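You operate a simulated robot arm through the tools that you are given. There is no shell and no other tool.

You are at the controls of a simulated robot arm. One attempt, no reset.

TASK
Free the motor: plug out, black knob to low, grey cap in, red knob and yellow slider open.
Fine: the motor on the grey plate; plug first, into the white holder; cap in the side pipe, before red knob and slider.
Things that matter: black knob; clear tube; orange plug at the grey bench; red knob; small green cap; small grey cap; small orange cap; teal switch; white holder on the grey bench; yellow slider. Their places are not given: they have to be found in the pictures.

Only the result counts: the job must be done as asked and must still hold three seconds after the hand-in. Knocking over, shifting, dropping, spilling or breaking anything else fails it. Lids that push on must go on centred and level and be pressed home; caps that screw on are set level and turned clockwise until they are tight.

THE ROBOT
A 7-joint arm with a two-finger parallel gripper, fixed in place. Base frame: the origin is on the floor under the middle of its stand, x ahead of it, y to its left, z up; the work surface is at about z = 850. Lengths are in mm, angles in rad, forces in N, time in s.
It reaches about 1372 mm from its shoulder. Its first joint turns from -2.601 to 2.601 rad. Payload 3.43 kg.
The TCP is the grasp point between the finger pads, 30 mm short of the fingertips. In the tool frame z runs along the fingers and y along their closing line. Largest opening 94 mm; finger width 28, thickness 10; the body of the gripper, 50 by 96 mm, starts 55 mm behind the TCP.
Orientation is told as [roll, pitch, yaw] about the base's x, y, z axes, in that order, counted from this pose: with the fingers straight down and closing along the base's y, the tool's x points along the base's -x, its y along +y and its z along -z.

THE INTERFACE
- The arm moves only by the tool nudge_tool. Its argument "targets" is one flat list of numbers, 7 for each row, row after row: the shift along the tool's x, y, z in mm, then the turn, a rotation vector about the tool's x, y, z in rad, then the gripper command, from -1 (shut) to 1 (fully open), values between in proportion. In form: [x, y, z, ax, ay, az, grip, x, y, z, ax, ay, az, grip, ...]. A call has 1 to 20 rows; each row shifts and turns the commanded pose from where the row before left it, along the tool's axes as they then stand. A row lasts 0.2 s, in which the tool goes at most 50 mm and 0.15 rad; a call with a longer step from one row to the next is refused whole, and so is a gripper value outside its range. Where a pose cannot be reached the arm comes as near as it can. A force on the tool above 40 N (or 10 N above the force at the start of the call, whichever is more), or a blocked arm, ends the call early, and 0.2 s more pass. The fingers move at their own pace (about 45 mm/s each) and stop on an object; they squeeze with about 25 N. The grip force told is the motor's: it shows also when the fingers shut on nothing. Time passes only in rows, and 0.2 s behind the last, so rows that do not move let the fingers close. It gives the time, the measured TCP pose, the force on the tool (base axes), the opening and the grip force at its end, in the units of the frame above (readings bear some noise), with the torque about the TCP (base axes, N m) and any sound that the robot's microphone picked up, and new pictures: "pictures" is both (left out), scene, wrist or none.
- Cameras (640 x 400 px; columns grow to the right, rows downward): "scene" is fixed at [401.9, 648.8, 1436.7]; the picture's right is [-0.89, -0.45, 0.00], its down [-0.17, 0.34, -0.92] and it looks along [0.42, -0.82, -0.38] (base axes); focal length 348 px, centre (320, 200). "wrist" rides on the gripper at [76, 14, -102] in the tool frame; the picture's right is [-0.18, 0.98, 0.00], its down [-0.75, -0.14, -0.64] and it looks along [-0.63, -0.12, 0.77] (tool axes); focal length 243 px, centre (320, 200).
- measure_at(camera, pixels): for up to 12 pixels [column, row] of the newest picture of that camera ("zoom" is the newest enlarged one), the place [x, y, z] in the base frame of the surface seen there, good to about 2 mm. No time passes.
- close_up(camera, box): a new picture of the part [left, top, right, bottom] of that camera's present view, enlarged. No time passes.
- close_job(): hands the job in; it is judged then, once.

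Open the gripper and draw the arm clear of the work before you hand the job in, unless the task says otherwise.

The tools are called after ">>>" as name(argument=value, ...) on one line, values as JSON. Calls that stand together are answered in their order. nudge_tool: Moves the arm, as the interface text tells. Its arguments: {"type":"object","properties":{"targets":{"type":"array","items":{"type":"number"}},"pictures":{"type":"string","enum":["both","scene","wrist","none"]}},"required":["targets"]} The other tools are called the same way: measure_at (camera, pixels) gives the place of the surface under pixels of a picture; close_up (camera, box) takes an enlarged picture of a part of a camera's view; close_job () hands the job in.

At the start:

```text
clock: 0.0
position: [980.0, -123.1, 1133.0]
ee_rot: [0.001, 0.0, 0.0]
contact_force: [-1.0, 0.5, -1.0]
moment: [0.03, 0.0, -0.04]
finger_gap: 94.1
grasp_force: 0.0
```

scene: 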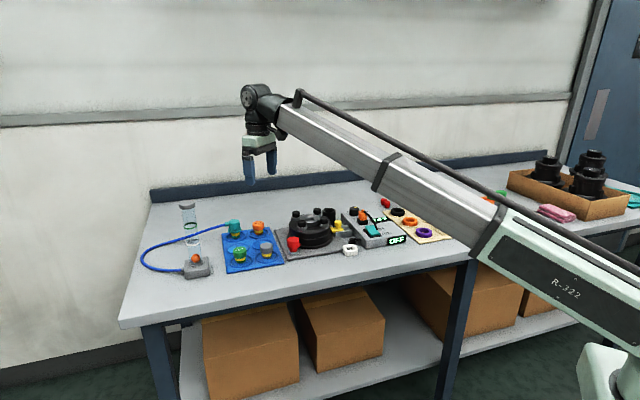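
wrist: 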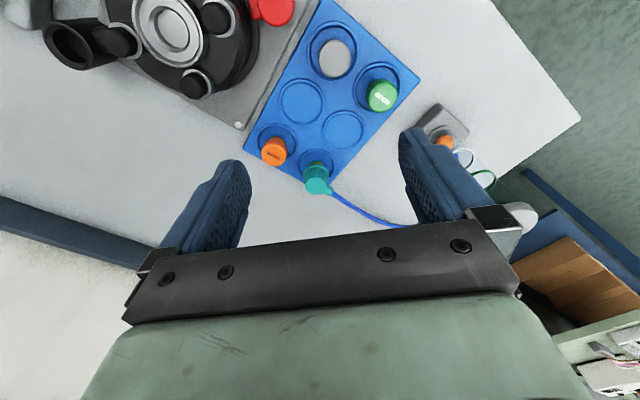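

I start by looking closely at the bench in the scene picture, around columns 130-460 and rows 180-290, and at the wrist view.

>>> close_up(camera="scene", box=[260, 180, 420, 280])

>>> close_up(camera="scene", box=[130, 190, 290, 290])

>>> close_up(camera="wrist", box=[0, 0, 320, 200])

>>> close_up(camera="wrist", box=[240, 0, 560, 200])

```text
4.00 times, centred on (340, 230) of scene
```

zoom: 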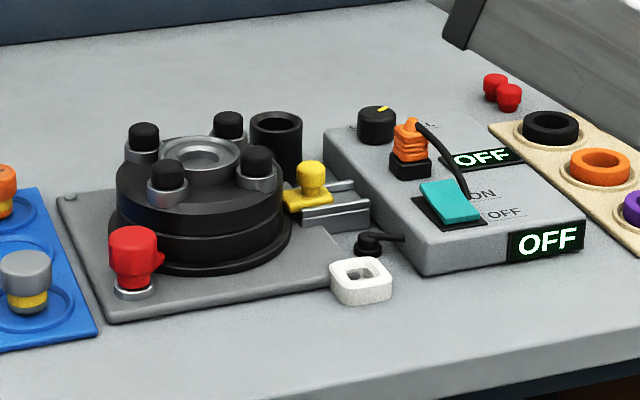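

```text
4.00 times, centred on (210, 240) of scene
```

zoom: 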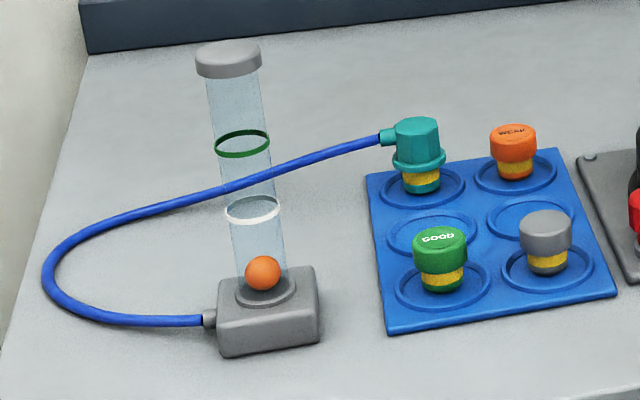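

```text
2.00 times, centred on (160, 100) of wrist
```

zoom: 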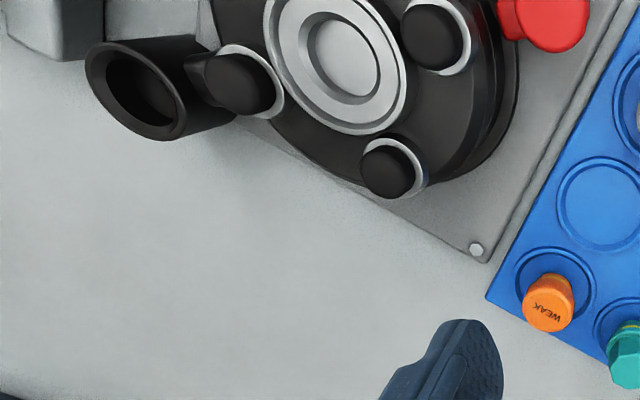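

```text
2.00 times, centred on (400, 100) of wrist
```

zoom: 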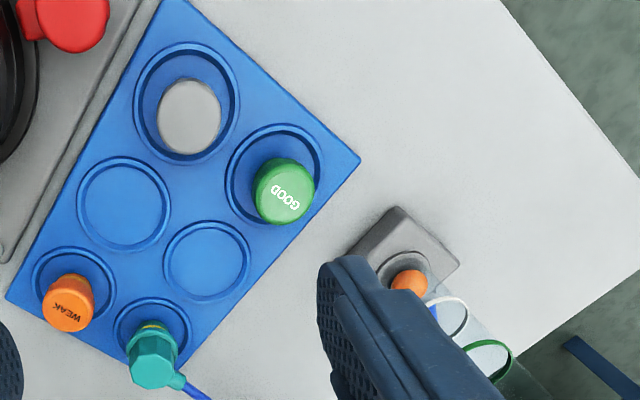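

The grey control box with the orange plug, black knob and teal switch sits around scene (350-405, 205-248), and the motor on its grey plate is around (275-345, 205-260). I zoom in further on the control box and measure there.

>>> close_up(camera="scene", box=[336, 200, 416, 250])

>>> measure_at(camera="zoom", pixels=[[150, 60], [178, 65], [150, 120], [212, 80], [213, 150], [200, 180], [283, 230], [105, 400], [330, 330], [430, 310], [500, 250], [20, 200]])

```text
8.00 times, centred on (376, 225) of scene
```

zoom: 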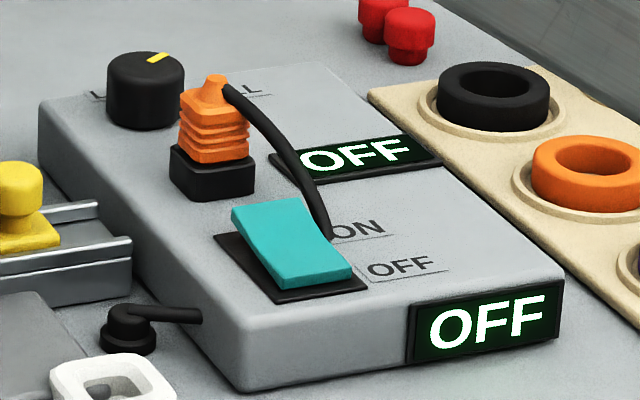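

```text
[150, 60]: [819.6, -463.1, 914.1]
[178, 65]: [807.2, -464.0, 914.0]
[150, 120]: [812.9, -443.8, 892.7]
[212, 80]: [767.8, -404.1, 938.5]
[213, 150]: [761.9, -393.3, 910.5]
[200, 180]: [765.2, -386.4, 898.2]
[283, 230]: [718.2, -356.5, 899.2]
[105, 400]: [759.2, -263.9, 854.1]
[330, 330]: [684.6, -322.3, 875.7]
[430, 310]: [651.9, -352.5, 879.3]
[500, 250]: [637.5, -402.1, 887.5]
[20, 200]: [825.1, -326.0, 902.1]
```

The control box top is at about z 888-900, plug top at (768,-404,938) and knob top at (815,-463,914). Now I zoom in on the motor and holder and measure them before moving.

>>> close_up(camera="scene", box=[270, 203, 366, 263])

>>> measure_at(camera="zoom", pixels=[[100, 210], [100, 250], [95, 295], [393, 95], [350, 88], [438, 95], [450, 140], [440, 190], [560, 280], [540, 320], [590, 320], [20, 200]])

>>> close_up(camera="scene", box=[220, 215, 284, 275])

>>> measure_at(camera="scene", pixels=[[266, 245], [266, 250], [266, 256], [241, 250], [259, 225], [235, 224], [189, 203], [196, 258], [350, 246], [293, 238], [293, 252], [338, 222]])

```text
6.67 times, centred on (318, 233) of scene
```

zoom: 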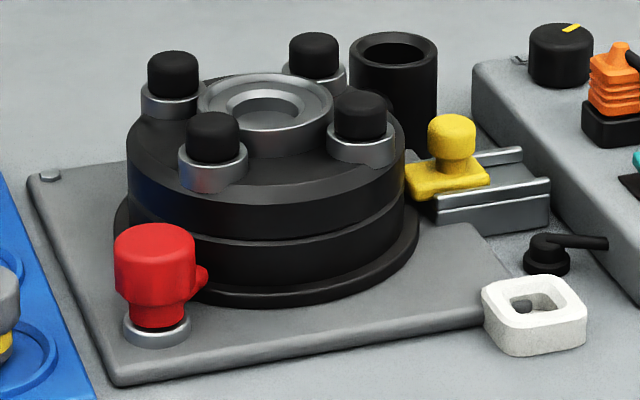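

```text
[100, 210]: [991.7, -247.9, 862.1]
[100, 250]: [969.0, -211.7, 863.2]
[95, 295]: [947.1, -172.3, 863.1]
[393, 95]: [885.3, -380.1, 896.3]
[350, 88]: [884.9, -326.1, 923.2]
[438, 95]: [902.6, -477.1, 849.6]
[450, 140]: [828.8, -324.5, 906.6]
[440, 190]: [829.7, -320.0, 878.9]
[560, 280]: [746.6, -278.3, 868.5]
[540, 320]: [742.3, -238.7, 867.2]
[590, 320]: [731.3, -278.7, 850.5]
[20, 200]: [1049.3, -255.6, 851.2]
```

```text
6.67 times, centred on (252, 245) of scene
```

zoom: 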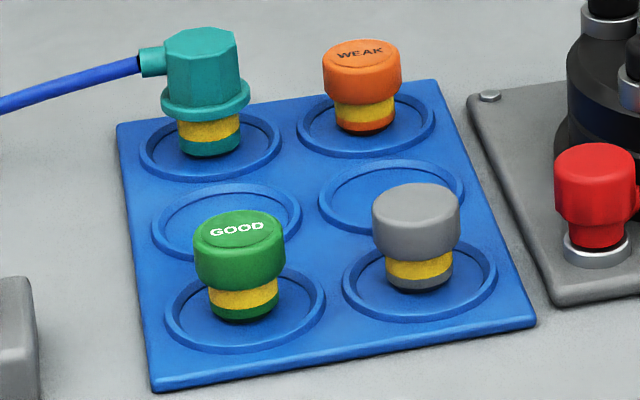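

```text
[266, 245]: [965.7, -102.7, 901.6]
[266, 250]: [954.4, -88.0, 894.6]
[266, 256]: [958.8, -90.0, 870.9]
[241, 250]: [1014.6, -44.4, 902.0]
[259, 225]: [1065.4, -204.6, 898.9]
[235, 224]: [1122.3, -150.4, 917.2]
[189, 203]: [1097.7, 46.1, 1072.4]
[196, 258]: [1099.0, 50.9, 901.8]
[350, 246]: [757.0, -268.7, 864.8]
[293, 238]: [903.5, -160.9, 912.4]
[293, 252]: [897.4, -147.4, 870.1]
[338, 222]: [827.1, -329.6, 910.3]
```

The grey cap stands on the blue tray at about (958,-95), head top near z 902. I now carry the open gripper to the base side of the control box so that the wrist camera looks at the knob labels and plug.

>>> nudge_tool(targets=[32.6, -20, 5, 0, 0, 0, 1, 32.6, -20, 5, 0, 0, 0, 1, 32.6, -20, 5, 0, 0, 0, 1, 32.6, -20, 5, 0, 0, 0, 1, 32.6, -20, 5, 0, 0, 0, 1, 32.6, -20, 5, 0, 0, 0, 1, 32.6, -20, 5, 0, 0, 0, 1, 32.6, -20, 5, 0, 0, 0, 1, 32.6, -20, 5, 0, 0, 0, 1, 32.6, -20, 5, 0, 0, 0, 1, 32.6, -20, 5, 0, 0, 0, 1], pictures="both")

```text
clock: 2.4
position: [619.8, -342.7, 1077.6]
ee_rot: [-0.001, 0.001, 0.0]
contact_force: [0.7, 0.1, 0.5]
moment: [0.02, 0.02, -0.01]
finger_gap: 94.0
grasp_force: 0.1
```

scene: 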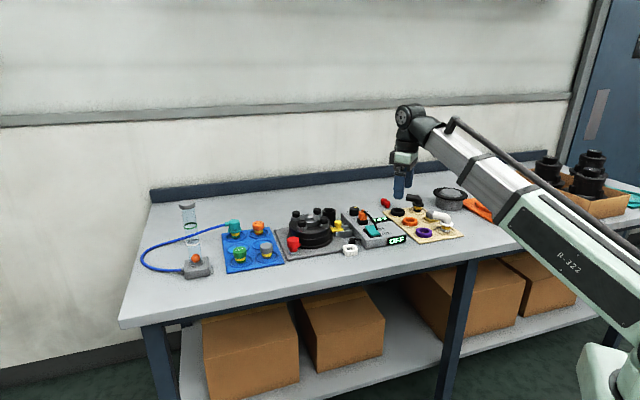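
wrist: 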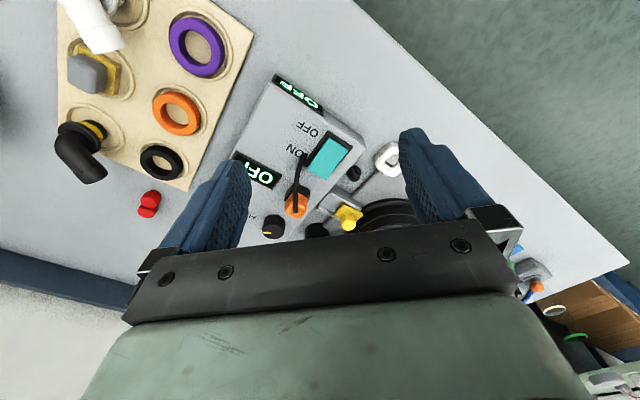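

The wrist view shows the control box at about (230-360, 75-240) with the knob at (272,226) and plug at (296,205). I zoom in there.

>>> close_up(camera="wrist", box=[225, 120, 401, 240])

>>> close_up(camera="wrist", box=[245, 180, 325, 240])

>>> close_up(camera="scene", box=[340, 195, 404, 235])

```text
3.33 times, centred on (313, 180) of wrist
```

zoom: 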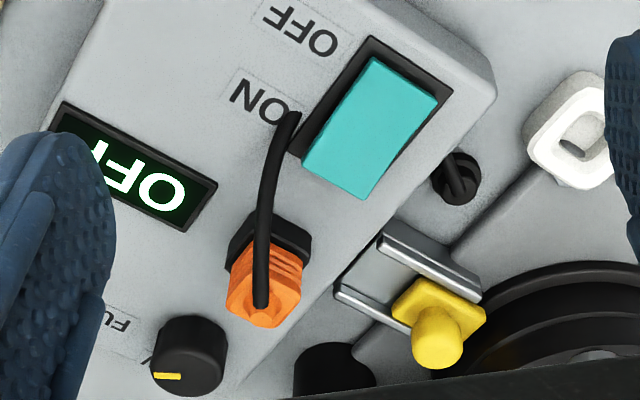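

```text
6.67 times, centred on (285, 210) of wrist
```

zoom: 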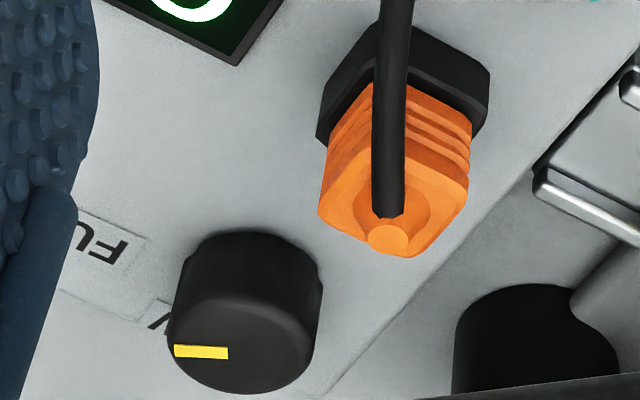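

```text
10.00 times, centred on (372, 215) of scene
```

zoom: 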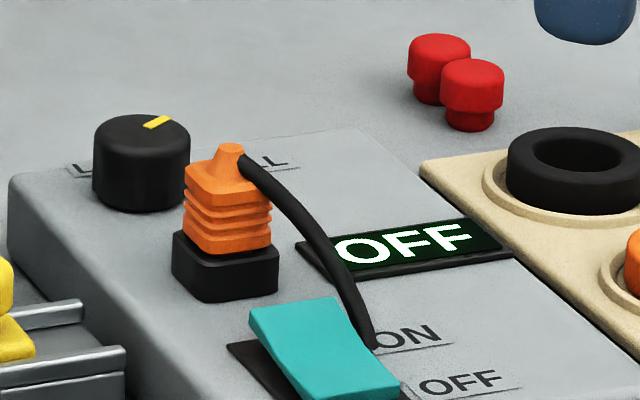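

The label to the -x side of the knob begins "FU.." (FULL) and one ending in "W" (LOW) is hidden behind the knob. I move so the camera is almost straight above the knob and plug.

>>> nudge_tool(targets=[-34, -17, 0, 0, 0, 0, 1, -34, -17, 0, 0, 0, 0, 1, -34, -17, 0, 0, 0, 0, 1, -34, -17, 0, 0, 0, 0, 1, -34, -17, 0, 0, 0, 0, 1, -34, -17, 0, 0, 0, 0, 1], pictures="both")

>>> close_up(camera="wrist", box=[220, 0, 420, 125])

```text
clock: 3.8
position: [827.5, -444.6, 1080.1]
ee_rot: [-0.001, 0.001, 0.0]
contact_force: [-0.5, -0.6, 0.6]
moment: [0.0, -0.01, 0.01]
finger_gap: 93.9
grasp_force: 0.1
```

scene: 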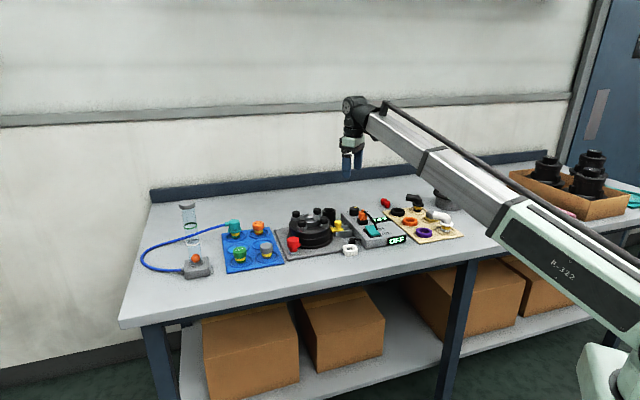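
wrist: 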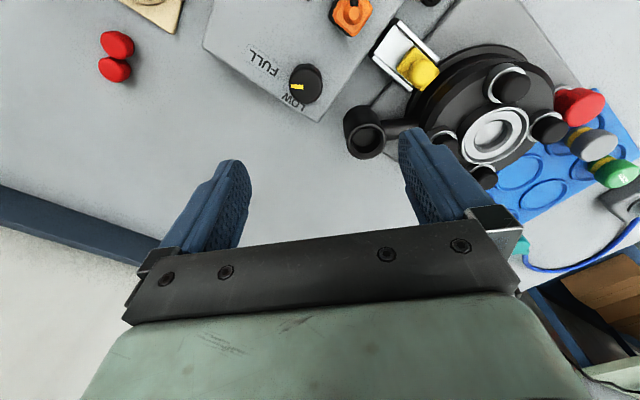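

```text
3.20 times, centred on (320, 62) of wrist
```

zoom: 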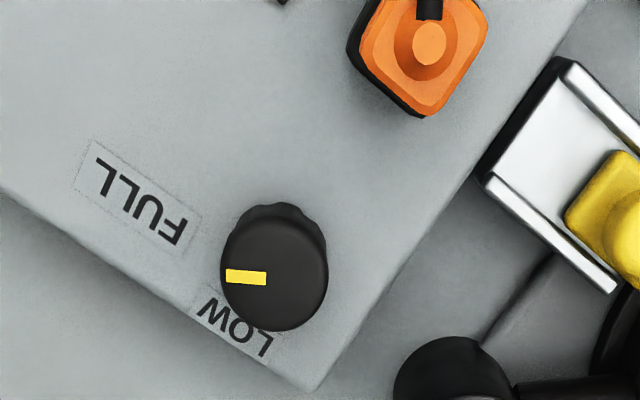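

The labels are visible: FULL at zoom (143,195), LOW at zoom (238,325), and the pointer runs from (266,279) to (226,274). I measure these along with the plug and pipe.

>>> measure_at(camera="zoom", pixels=[[228, 275], [264, 279], [274, 278], [322, 278], [274, 322], [143, 200], [210, 308], [268, 345], [427, 45], [372, 40], [485, 45], [425, 112]])

>>> measure_at(camera="wrist", pixels=[[355, 112], [345, 130], [362, 150], [384, 150], [365, 130], [420, 60], [410, 40], [400, 25], [375, 45], [408, 88], [440, 62], [385, 115]])

```text
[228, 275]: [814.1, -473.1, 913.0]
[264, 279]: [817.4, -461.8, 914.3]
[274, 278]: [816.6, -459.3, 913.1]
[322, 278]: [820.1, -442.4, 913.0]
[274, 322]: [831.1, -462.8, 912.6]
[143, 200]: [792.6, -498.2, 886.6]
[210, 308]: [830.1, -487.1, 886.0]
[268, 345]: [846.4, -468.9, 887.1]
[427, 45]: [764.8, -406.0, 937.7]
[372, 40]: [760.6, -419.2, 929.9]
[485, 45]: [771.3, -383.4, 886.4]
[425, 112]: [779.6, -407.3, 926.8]
```

```text
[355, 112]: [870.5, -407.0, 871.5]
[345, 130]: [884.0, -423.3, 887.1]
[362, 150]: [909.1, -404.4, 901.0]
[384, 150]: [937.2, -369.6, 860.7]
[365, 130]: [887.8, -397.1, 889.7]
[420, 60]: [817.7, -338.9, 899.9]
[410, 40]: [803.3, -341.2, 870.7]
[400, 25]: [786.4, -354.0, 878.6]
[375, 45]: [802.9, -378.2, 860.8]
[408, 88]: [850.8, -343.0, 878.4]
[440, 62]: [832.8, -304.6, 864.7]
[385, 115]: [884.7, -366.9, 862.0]
```

The pointer sits about 17° short of FULL and the LOW label is roughly 60° counter-clockwise (from above) from it. Now I turn the tool to the box's yaw (about -42°) and move to look at the plug and white holder from close.

>>> nudge_tool(targets=[14.25, 33.5, 13, 0, 0, 0, 1, 14.25, 33.5, 13, 0, 0, 0, 1, 14.25, 33.5, 13, 0, 0, 0, 1, 14.25, 33.5, 13, 0, 0, 0, 1, 0, 0, 0, 0, 0, 0.146, 1, 0, 0, 0, 0, 0, 0.146, 1, 0, 0, 0, 0, 0, 0.146, 1, 0, 0, 0, 0, 0, 0.146, 1, 0, 0, 0, 0, 0, 0.146, 1], pictures="both")

>>> close_up(camera="wrist", box=[200, 0, 440, 150])

```text
clock: 5.8
position: [769.1, -310.9, 1026.5]
ee_rot: [-0.001, -0.001, -0.732]
contact_force: [-0.1, -0.2, -0.7]
moment: [0.01, -0.04, 0.0]
finger_gap: 94.0
grasp_force: 0.1
```

scene: 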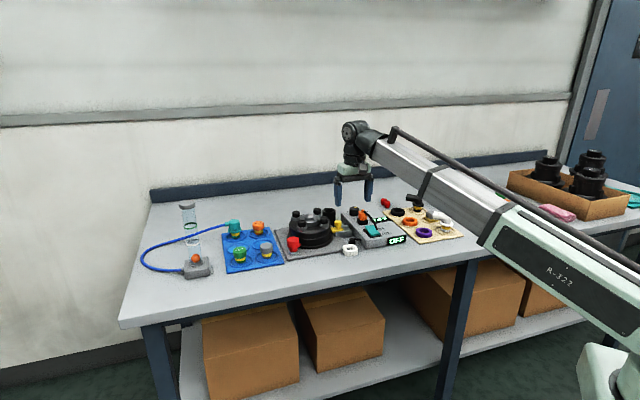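
wrist: 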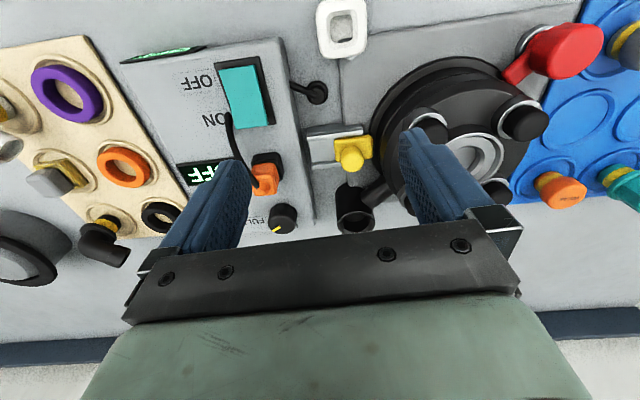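

```text
2.67 times, centred on (320, 75) of wrist
```

zoom: 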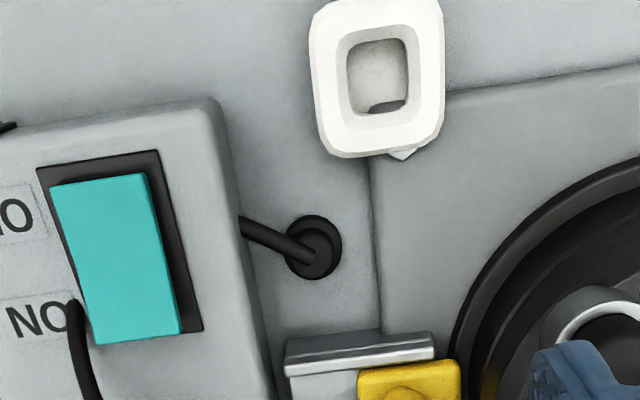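

The white holder is at zoom (378,80) with its hole, and the box's edge runs from (225,130) to (270,380). I measure edges of the box, switch bezel and holder to get their yaw.

>>> measure_at(camera="zoom", pixels=[[210, 120], [250, 380], [20, 140], [195, 108], [320, 40], [333, 140], [435, 135], [437, 20], [345, 60], [352, 115], [408, 100], [405, 45]])

>>> close_up(camera="wrist", box=[296, 0, 392, 60])

>>> close_up(camera="wrist", box=[220, 140, 400, 240])

```text
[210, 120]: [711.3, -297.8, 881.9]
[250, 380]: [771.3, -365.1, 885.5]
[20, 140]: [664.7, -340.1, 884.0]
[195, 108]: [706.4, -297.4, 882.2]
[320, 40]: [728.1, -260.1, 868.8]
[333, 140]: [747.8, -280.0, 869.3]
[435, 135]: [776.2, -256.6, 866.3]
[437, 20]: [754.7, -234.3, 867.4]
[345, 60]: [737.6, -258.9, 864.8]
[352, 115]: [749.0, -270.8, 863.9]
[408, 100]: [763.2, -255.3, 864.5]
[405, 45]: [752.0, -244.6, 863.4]
```

```text
6.67 times, centred on (344, 30) of wrist
```

zoom: 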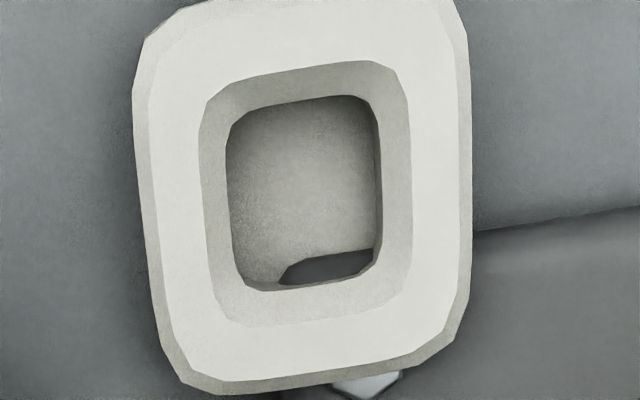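

```text
3.56 times, centred on (310, 190) of wrist
```

zoom: 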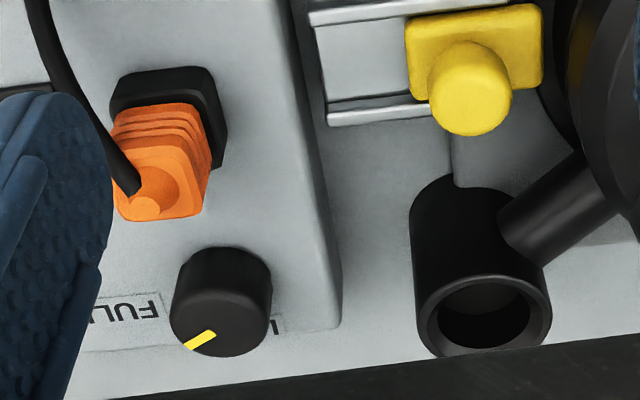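

Holder edges give a yaw of about -45.5° with the hole centre near (750.5,-257.4), top z 868. Now I measure the plug, socket, knob, slider and pipe points in this newest zoom.

>>> measure_at(camera="zoom", pixels=[[125, 78], [205, 75], [218, 150], [120, 165], [205, 155], [195, 212], [125, 213], [150, 180], [290, 20], [333, 320], [225, 310], [200, 341]])

>>> measure_at(camera="zoom", pixels=[[425, 310], [485, 280], [545, 310], [485, 350], [470, 100], [415, 40], [535, 20], [535, 80], [315, 20], [335, 118], [485, 318], [430, 110]])

```text
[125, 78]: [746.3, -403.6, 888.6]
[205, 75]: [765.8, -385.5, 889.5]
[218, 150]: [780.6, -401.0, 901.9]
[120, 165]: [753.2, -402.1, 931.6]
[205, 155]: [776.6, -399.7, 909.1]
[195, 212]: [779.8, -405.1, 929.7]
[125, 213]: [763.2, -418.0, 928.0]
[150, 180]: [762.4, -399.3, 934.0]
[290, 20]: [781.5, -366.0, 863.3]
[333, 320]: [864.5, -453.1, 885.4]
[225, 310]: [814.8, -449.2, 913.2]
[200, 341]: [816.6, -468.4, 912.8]
```

```text
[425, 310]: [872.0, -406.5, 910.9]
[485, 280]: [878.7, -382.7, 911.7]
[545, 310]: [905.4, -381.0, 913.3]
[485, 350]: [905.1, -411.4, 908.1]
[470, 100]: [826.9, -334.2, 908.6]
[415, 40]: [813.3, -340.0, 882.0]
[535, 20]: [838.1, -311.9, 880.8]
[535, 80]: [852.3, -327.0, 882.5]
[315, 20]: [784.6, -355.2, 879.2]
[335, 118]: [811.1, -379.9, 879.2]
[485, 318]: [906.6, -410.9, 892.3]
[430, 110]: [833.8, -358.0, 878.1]
```

The box yaw is about -45° and the pipe rim centre is near (889,-395,912). I move to look almost straight down at the plug and turn to -0.785.

>>> nudge_tool(targets=[-24, -21.8, 6.6, 0, 0, 0, 1, -24, -21.8, 6.6, 0, 0, 0, 1, -24, -21.8, 6.6, 0, 0, 0, 1, -24, -21.8, 6.6, 0, 0, 0, 1, 0, 0, 0, 0, 0, 0.053, 1], pictures="both")

>>> close_up(camera="wrist", box=[240, 30, 400, 130])

```text
clock: 7.0
position: [781.9, -442.2, 999.4]
ee_rot: [-0.001, 0.0, -0.785]
contact_force: [-0.3, -0.4, 0.2]
moment: [-0.01, 0.0, 0.03]
finger_gap: 93.9
grasp_force: 0.1
```

scene: 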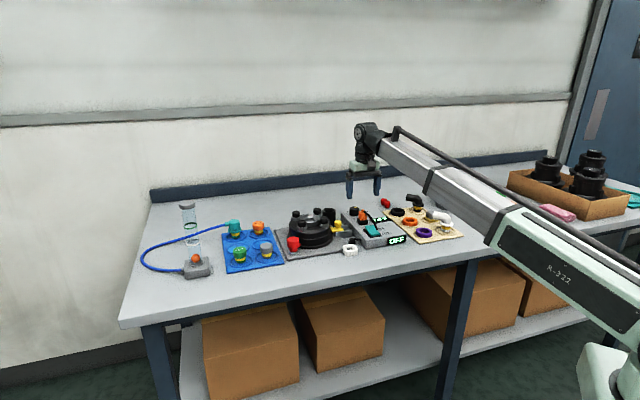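
wrist: 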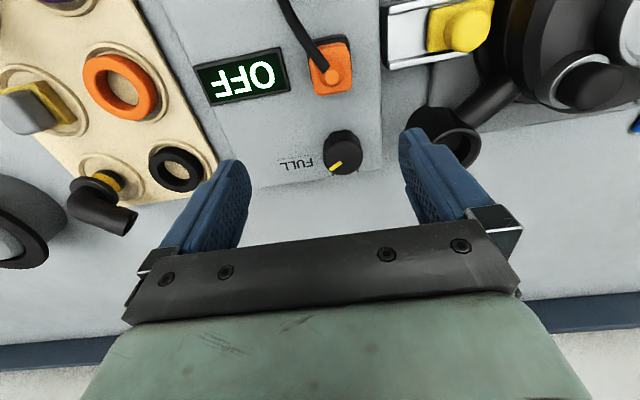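

```text
4.00 times, centred on (320, 80) of wrist
```

zoom: 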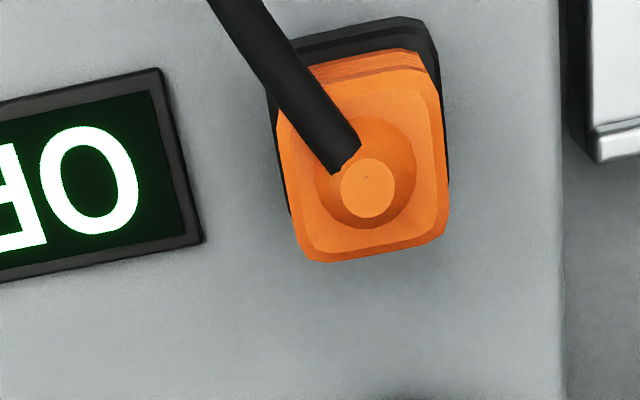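

The plug is at zoom (365,180), its top face corners near (300,240), (440,235), (430,90), (285,110). I measure those for its centre, width and yaw.

>>> measure_at(camera="zoom", pixels=[[368, 187], [298, 235], [436, 225], [428, 95], [284, 125], [310, 245], [430, 235], [415, 85], [320, 95], [270, 120], [450, 180], [400, 22]])

>>> measure_at(camera="wrist", pixels=[[345, 155], [333, 170], [344, 161], [360, 152], [326, 152], [343, 138], [343, 173], [295, 165], [352, 30], [330, 60], [332, 75], [378, 100]])

```text
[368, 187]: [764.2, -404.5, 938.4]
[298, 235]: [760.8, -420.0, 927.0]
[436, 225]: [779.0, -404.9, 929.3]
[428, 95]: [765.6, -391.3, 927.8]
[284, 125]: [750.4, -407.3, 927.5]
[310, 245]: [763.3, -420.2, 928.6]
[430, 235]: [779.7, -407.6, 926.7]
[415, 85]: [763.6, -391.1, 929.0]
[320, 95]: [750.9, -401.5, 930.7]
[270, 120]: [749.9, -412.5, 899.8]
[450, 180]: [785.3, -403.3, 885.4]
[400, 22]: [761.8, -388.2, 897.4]
```

```text
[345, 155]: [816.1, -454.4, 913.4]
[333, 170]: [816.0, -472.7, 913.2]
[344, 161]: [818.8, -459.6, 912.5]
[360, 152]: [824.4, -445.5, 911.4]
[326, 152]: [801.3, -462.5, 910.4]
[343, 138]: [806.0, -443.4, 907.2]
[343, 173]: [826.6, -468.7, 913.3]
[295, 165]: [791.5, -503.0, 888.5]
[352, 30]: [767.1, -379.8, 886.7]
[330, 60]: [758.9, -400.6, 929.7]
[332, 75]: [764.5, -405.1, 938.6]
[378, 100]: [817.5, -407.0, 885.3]
```

Plug centre is about (764.2,-405.3), yaw 45°, 23 mm across; the cord leaves it up-left in the zoom. I measure the cord's path to keep the left finger off it.

>>> measure_at(camera="zoom", pixels=[[340, 155], [320, 125], [305, 95], [285, 70], [265, 40], [245, 10]])

>>> close_up(camera="scene", box=[340, 200, 404, 240])

```text
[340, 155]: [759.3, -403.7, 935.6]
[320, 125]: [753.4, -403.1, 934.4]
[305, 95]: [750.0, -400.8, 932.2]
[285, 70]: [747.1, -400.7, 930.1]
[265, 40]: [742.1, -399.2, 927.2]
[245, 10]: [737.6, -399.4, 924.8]
```

```text
10.00 times, centred on (372, 220) of scene
```

zoom: 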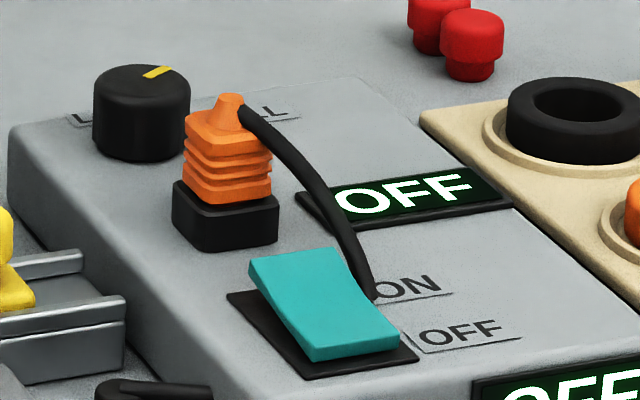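

The cord runs to about (742,-399,927), i.e. just clear of the left finger; I bias the grip 3 mm to the far side. I go over the plug and descend to TCP z 935 with open fingers.

>>> nudge_tool(targets=[35.6, 13.6, 0, 0, 0, 0, 1, 0, 0, 22, 0, 0, 0, 1, 0, 0, 22, 0, 0, 0, 1, 0, 0, 20, 0, 0, 0, 1, 0, 0, 0, 0, 0, 0, 1], pictures="both")

>>> close_up(camera="scene", box=[332, 190, 412, 240])

>>> close_up(camera="wrist", box=[200, 100, 440, 250])

```text
clock: 8.2
position: [765.4, -404.9, 935.6]
ee_rot: [0.001, 0.001, -0.785]
contact_force: [-0.3, 0.4, 0.8]
moment: [-0.01, 0.02, 0.0]
finger_gap: 94.2
grasp_force: 0.1
```

scene: 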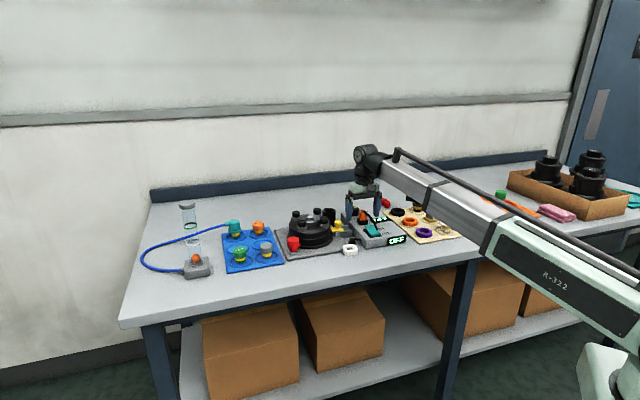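
wrist: 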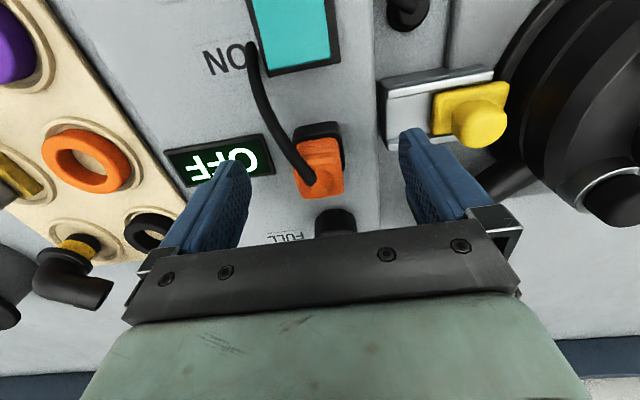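

```text
8.00 times, centred on (372, 215) of scene
```

zoom: 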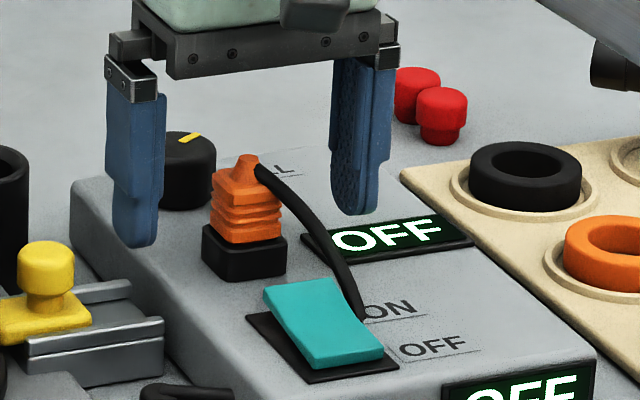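

```text
2.67 times, centred on (320, 175) of wrist
```

zoom: 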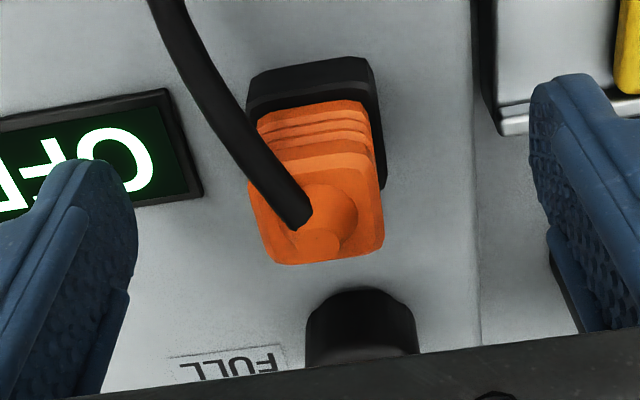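

The fingers straddle the plug with the cord between them. I shift 2 mm away from the cord side and close.

>>> nudge_tool(targets=[-2, 0, 0, 0, 0, 0, 1, 0, 0, 0, 0, 0, 0, -0.3, 0, 0, 0, 0, 0, 0, -1, 0, 0, 0, 0, 0, 0, -1, 0, 0, 0, 0, 0, 0, -1, 0, 0, 0, 0, 0, 0, -1, 0, 0, 0, 0, 0, 0, -1], pictures="both")

>>> close_up(camera="scene", box=[332, 190, 412, 240])

```text
clock: 9.8
position: [768.1, -405.8, 934.9]
ee_rot: [-0.001, -0.002, -0.783]
contact_force: [0.2, -0.8, -0.3]
moment: [0.01, 0.03, -0.02]
finger_gap: 23.8
grasp_force: 25.0
```

scene: 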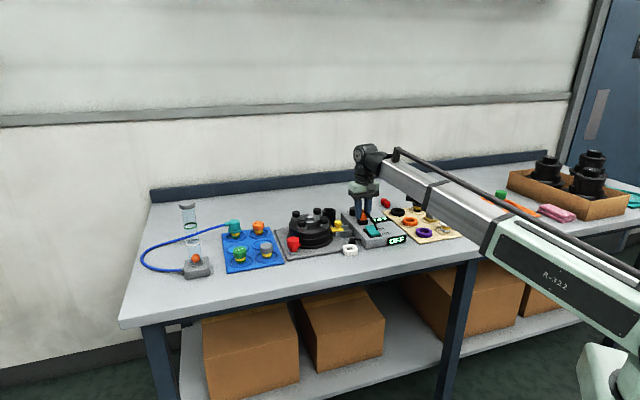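
wrist: 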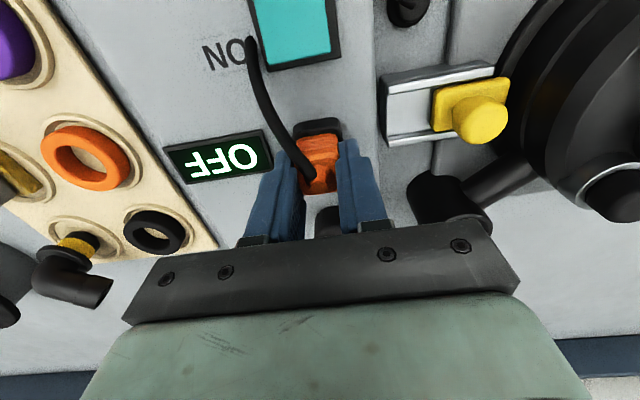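

```text
8.00 times, centred on (372, 215) of scene
```

zoom: 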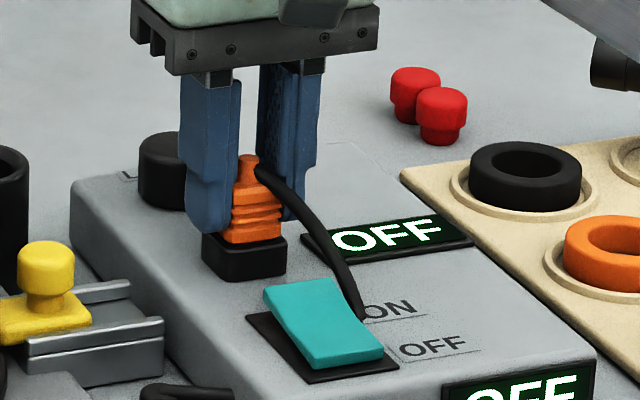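

The plug is gripped (gap 23.8, force 25 N). I pull straight up slowly, 45 mm.

>>> nudge_tool(targets=[0, 0, -3, 0, 0, 0, -1, 0, 0, -5, 0, 0, 0, -1, 0, 0, -8, 0, 0, 0, -1, 0, 0, -10, 0, 0, 0, -1, 0, 0, -10, 0, 0, 0, -1, 0, 0, -10, 0, 0, 0, -1, 0, 0, 0, 0, 0, 0, -1], pictures="both")

>>> close_up(camera="scene", box=[332, 190, 412, 240])

```text
clock: 11.4
position: [769.1, -407.6, 980.8]
ee_rot: [0.0, 0.001, -0.784]
contact_force: [0.2, 0.2, -1.2]
moment: [0.0, 0.01, 0.01]
finger_gap: 23.8
grasp_force: 25.0
```

scene: 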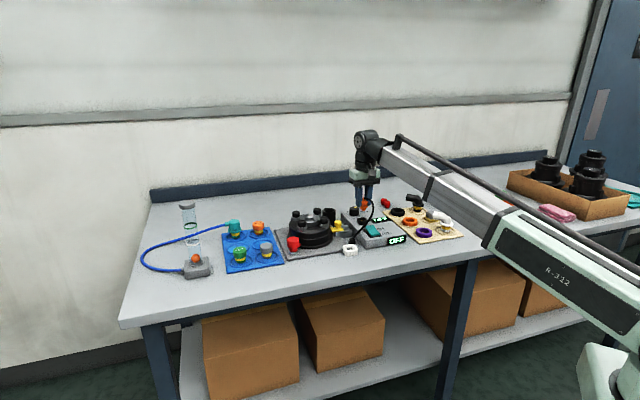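
wrist: 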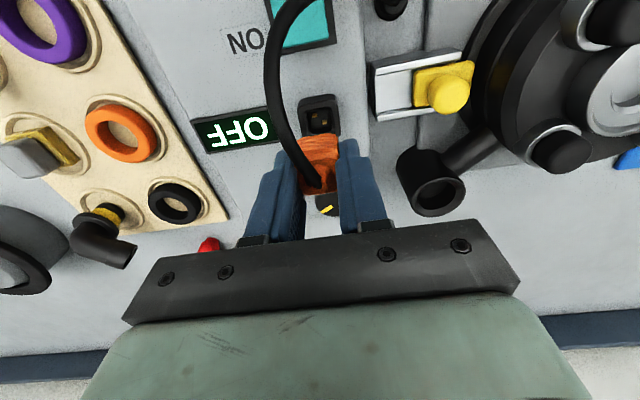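

```text
8.00 times, centred on (372, 215) of scene
```

zoom: 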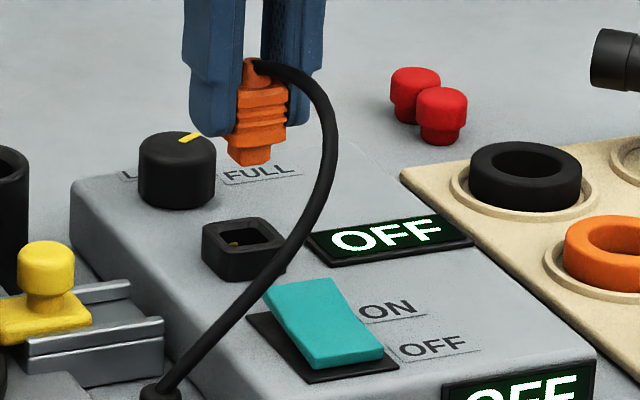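

The plug is out, its cord running down to the black post beside the box. I zoom in on the plug nose, socket and holder to compare shapes.

>>> close_up(camera="wrist", box=[284, 80, 364, 130])

>>> close_up(camera="scene", box=[350, 190, 382, 215])

>>> measure_at(camera="zoom", pixels=[[240, 240], [280, 250], [290, 265], [270, 210], [230, 180], [300, 200], [250, 262], [300, 300]])

>>> close_up(camera="scene", box=[334, 234, 366, 259])

```text
8.00 times, centred on (324, 105) of wrist
```

zoom: 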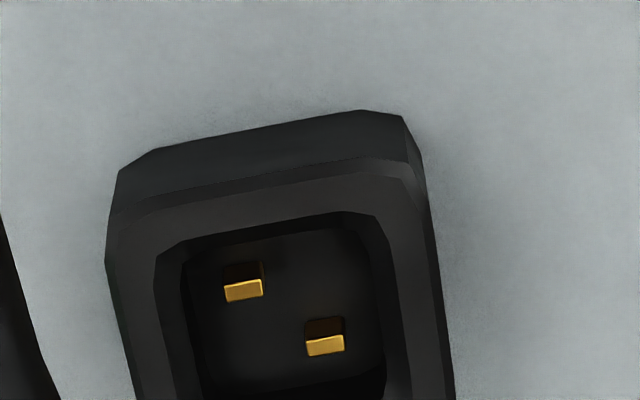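

```text
16.00 times, centred on (366, 202) of scene
```

zoom: 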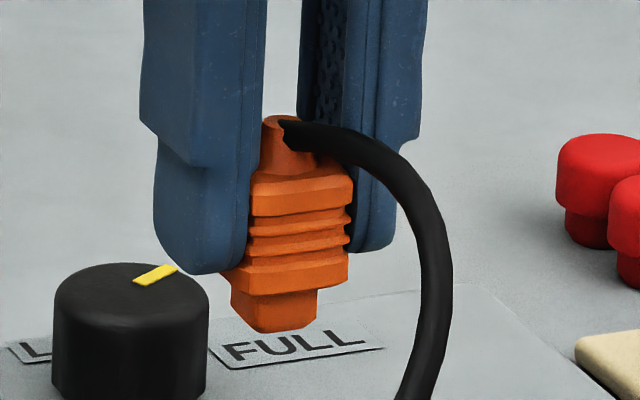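

```text
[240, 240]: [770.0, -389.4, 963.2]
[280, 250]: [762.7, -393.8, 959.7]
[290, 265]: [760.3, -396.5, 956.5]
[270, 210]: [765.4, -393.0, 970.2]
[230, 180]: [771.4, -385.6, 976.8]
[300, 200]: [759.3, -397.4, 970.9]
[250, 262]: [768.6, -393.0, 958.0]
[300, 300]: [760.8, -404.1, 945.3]
```

```text
16.00 times, centred on (350, 246) of scene
```

zoom: 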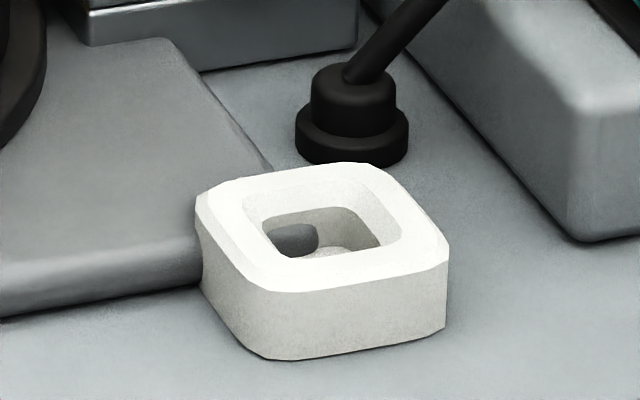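

I check the heights inside the holder's hole: the dark bit at zoom (293,240), the floor at (340,252), and the rim.

>>> measure_at(camera="zoom", pixels=[[285, 242], [300, 240], [335, 252], [350, 225], [250, 215], [370, 185], [405, 235], [300, 275], [225, 205], [360, 168], [430, 240], [275, 280]])

```text
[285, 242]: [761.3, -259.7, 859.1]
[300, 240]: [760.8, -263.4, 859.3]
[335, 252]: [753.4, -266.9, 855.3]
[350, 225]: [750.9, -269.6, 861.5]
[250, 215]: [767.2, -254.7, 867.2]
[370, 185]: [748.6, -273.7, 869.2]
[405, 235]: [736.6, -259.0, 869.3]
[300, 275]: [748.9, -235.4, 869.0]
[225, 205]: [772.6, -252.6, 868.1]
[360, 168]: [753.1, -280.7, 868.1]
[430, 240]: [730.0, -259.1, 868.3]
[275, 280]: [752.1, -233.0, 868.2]
```

The holder's centre works out at about (751.3,-257.3), top z 868.5. I measure the lifted plug's nose and top again to know where it is in the grip.

>>> close_up(camera="scene", box=[358, 194, 374, 212])

>>> close_up(camera="wrist", box=[280, 120, 360, 220])

```text
16.00 times, centred on (366, 203) of scene
```

zoom: 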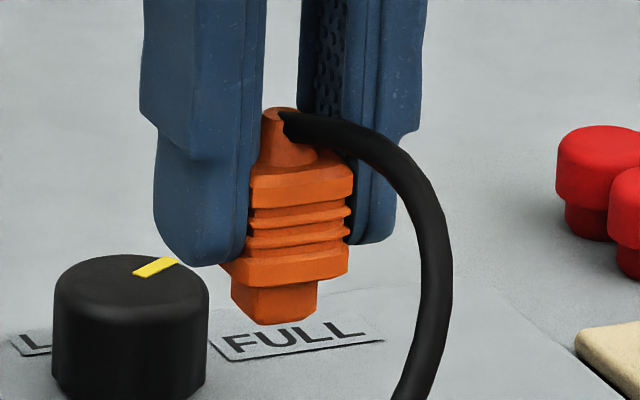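

```text
4.00 times, centred on (320, 170) of wrist
```

zoom: 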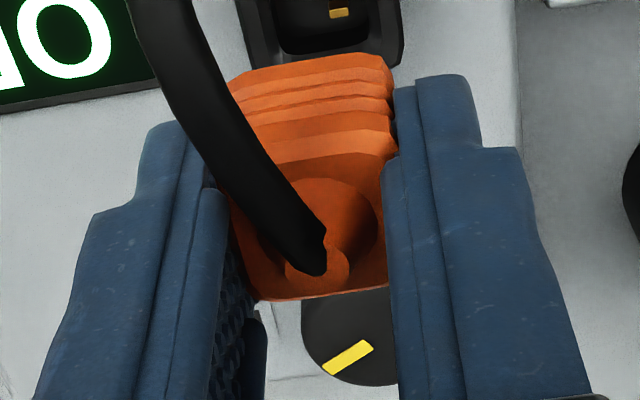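

>>> measure_at(camera="zoom", pixels=[[320, 270], [330, 75], [255, 130], [385, 140], [390, 60], [260, 75], [280, 295], [370, 285], [320, 65], [360, 240]])

>>> measure_at(camera="scene", pixels=[[362.5, 210], [363.5, 210.5], [364.5, 210.5], [365.5, 210], [361.5, 210], [363, 207], [367, 207], [364.5, 197.5]])

```text
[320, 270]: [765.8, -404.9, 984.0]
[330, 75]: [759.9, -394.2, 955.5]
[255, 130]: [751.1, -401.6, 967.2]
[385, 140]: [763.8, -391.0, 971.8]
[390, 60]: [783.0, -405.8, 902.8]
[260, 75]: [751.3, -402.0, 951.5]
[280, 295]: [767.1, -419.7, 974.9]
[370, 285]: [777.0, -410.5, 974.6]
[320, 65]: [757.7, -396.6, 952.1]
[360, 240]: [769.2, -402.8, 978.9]
```

```text
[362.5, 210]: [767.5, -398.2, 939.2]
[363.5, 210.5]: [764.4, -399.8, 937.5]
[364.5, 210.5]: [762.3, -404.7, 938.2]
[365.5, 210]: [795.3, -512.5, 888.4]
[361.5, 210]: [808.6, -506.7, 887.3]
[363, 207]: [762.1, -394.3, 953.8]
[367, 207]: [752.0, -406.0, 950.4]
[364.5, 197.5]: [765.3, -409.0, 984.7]
```

The plug's axis is now at about (765,-405.3) with the nose bottom near z 938. I carry it over the holder at the same height, a base shift of (-13.7, +148).

>>> nudge_tool(targets=[22.9, 19, 0, 0, 0, 0, -1, 22.9, 19, 0, 0, 0, 0, -1, 22.9, 19, 0, 0, 0, 0, -1, 22.9, 19, 0, 0, 0, 0, -1, 22.9, 19, 0, 0, 0, 0, -1, 0, 0, 0, 0, 0, 0, -1], pictures="both")

>>> close_up(camera="scene", box=[320, 205, 384, 265])

>>> close_up(camera="wrist", box=[260, 90, 380, 190])

```text
clock: 12.8
position: [754.0, -259.6, 982.0]
ee_rot: [0.0, 0.0, -0.784]
contact_force: [-0.4, 0.6, 0.0]
moment: [-0.01, 0.03, 0.01]
finger_gap: 23.8
grasp_force: 25.0
```

scene: 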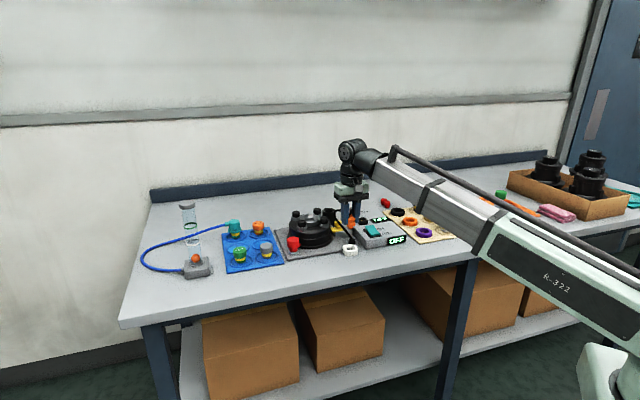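
wrist: 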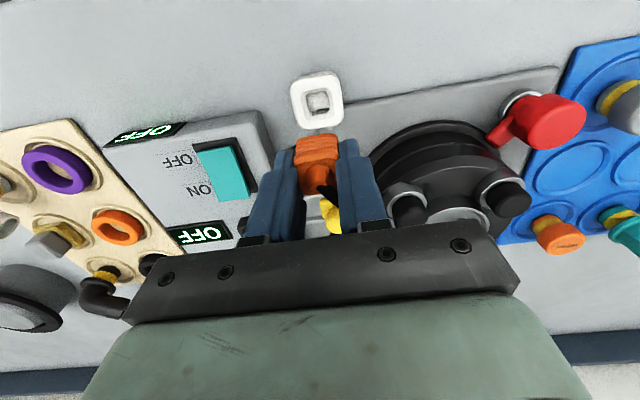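

```text
6.67 times, centred on (352, 235) of scene
```

zoom: 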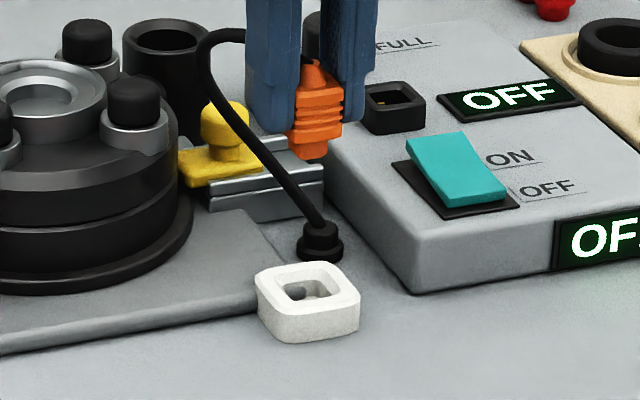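

```text
4.00 times, centred on (320, 140) of wrist
```

zoom: 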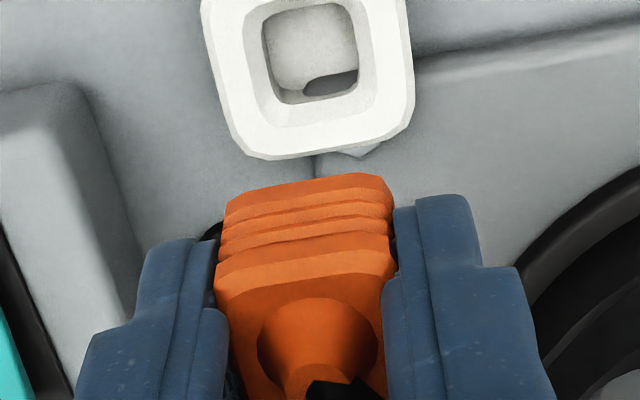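

The plug hangs over the holder with nothing in the way. I take a fresh zoom of the holder for its centre and of the plug for a check of its axis.

>>> close_up(camera="wrist", box=[272, 60, 368, 140])

>>> measure_at(camera="wrist", pixels=[[292, 82], [335, 78], [341, 121], [301, 128], [302, 93], [327, 90], [330, 113], [308, 118], [314, 187], [300, 148], [335, 142], [331, 176]])

```text
5.00 times, centred on (320, 100) of wrist
```

zoom: 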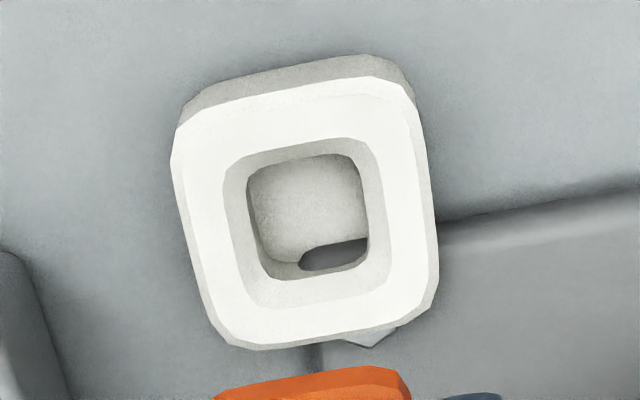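

```text
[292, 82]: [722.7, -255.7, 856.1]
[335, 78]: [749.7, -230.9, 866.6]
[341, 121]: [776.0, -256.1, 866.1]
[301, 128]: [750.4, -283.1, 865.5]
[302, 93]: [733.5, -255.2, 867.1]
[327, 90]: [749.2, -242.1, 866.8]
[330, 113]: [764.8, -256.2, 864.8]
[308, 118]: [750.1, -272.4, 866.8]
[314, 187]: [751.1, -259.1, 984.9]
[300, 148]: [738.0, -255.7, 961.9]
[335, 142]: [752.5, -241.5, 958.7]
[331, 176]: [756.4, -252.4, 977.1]
```

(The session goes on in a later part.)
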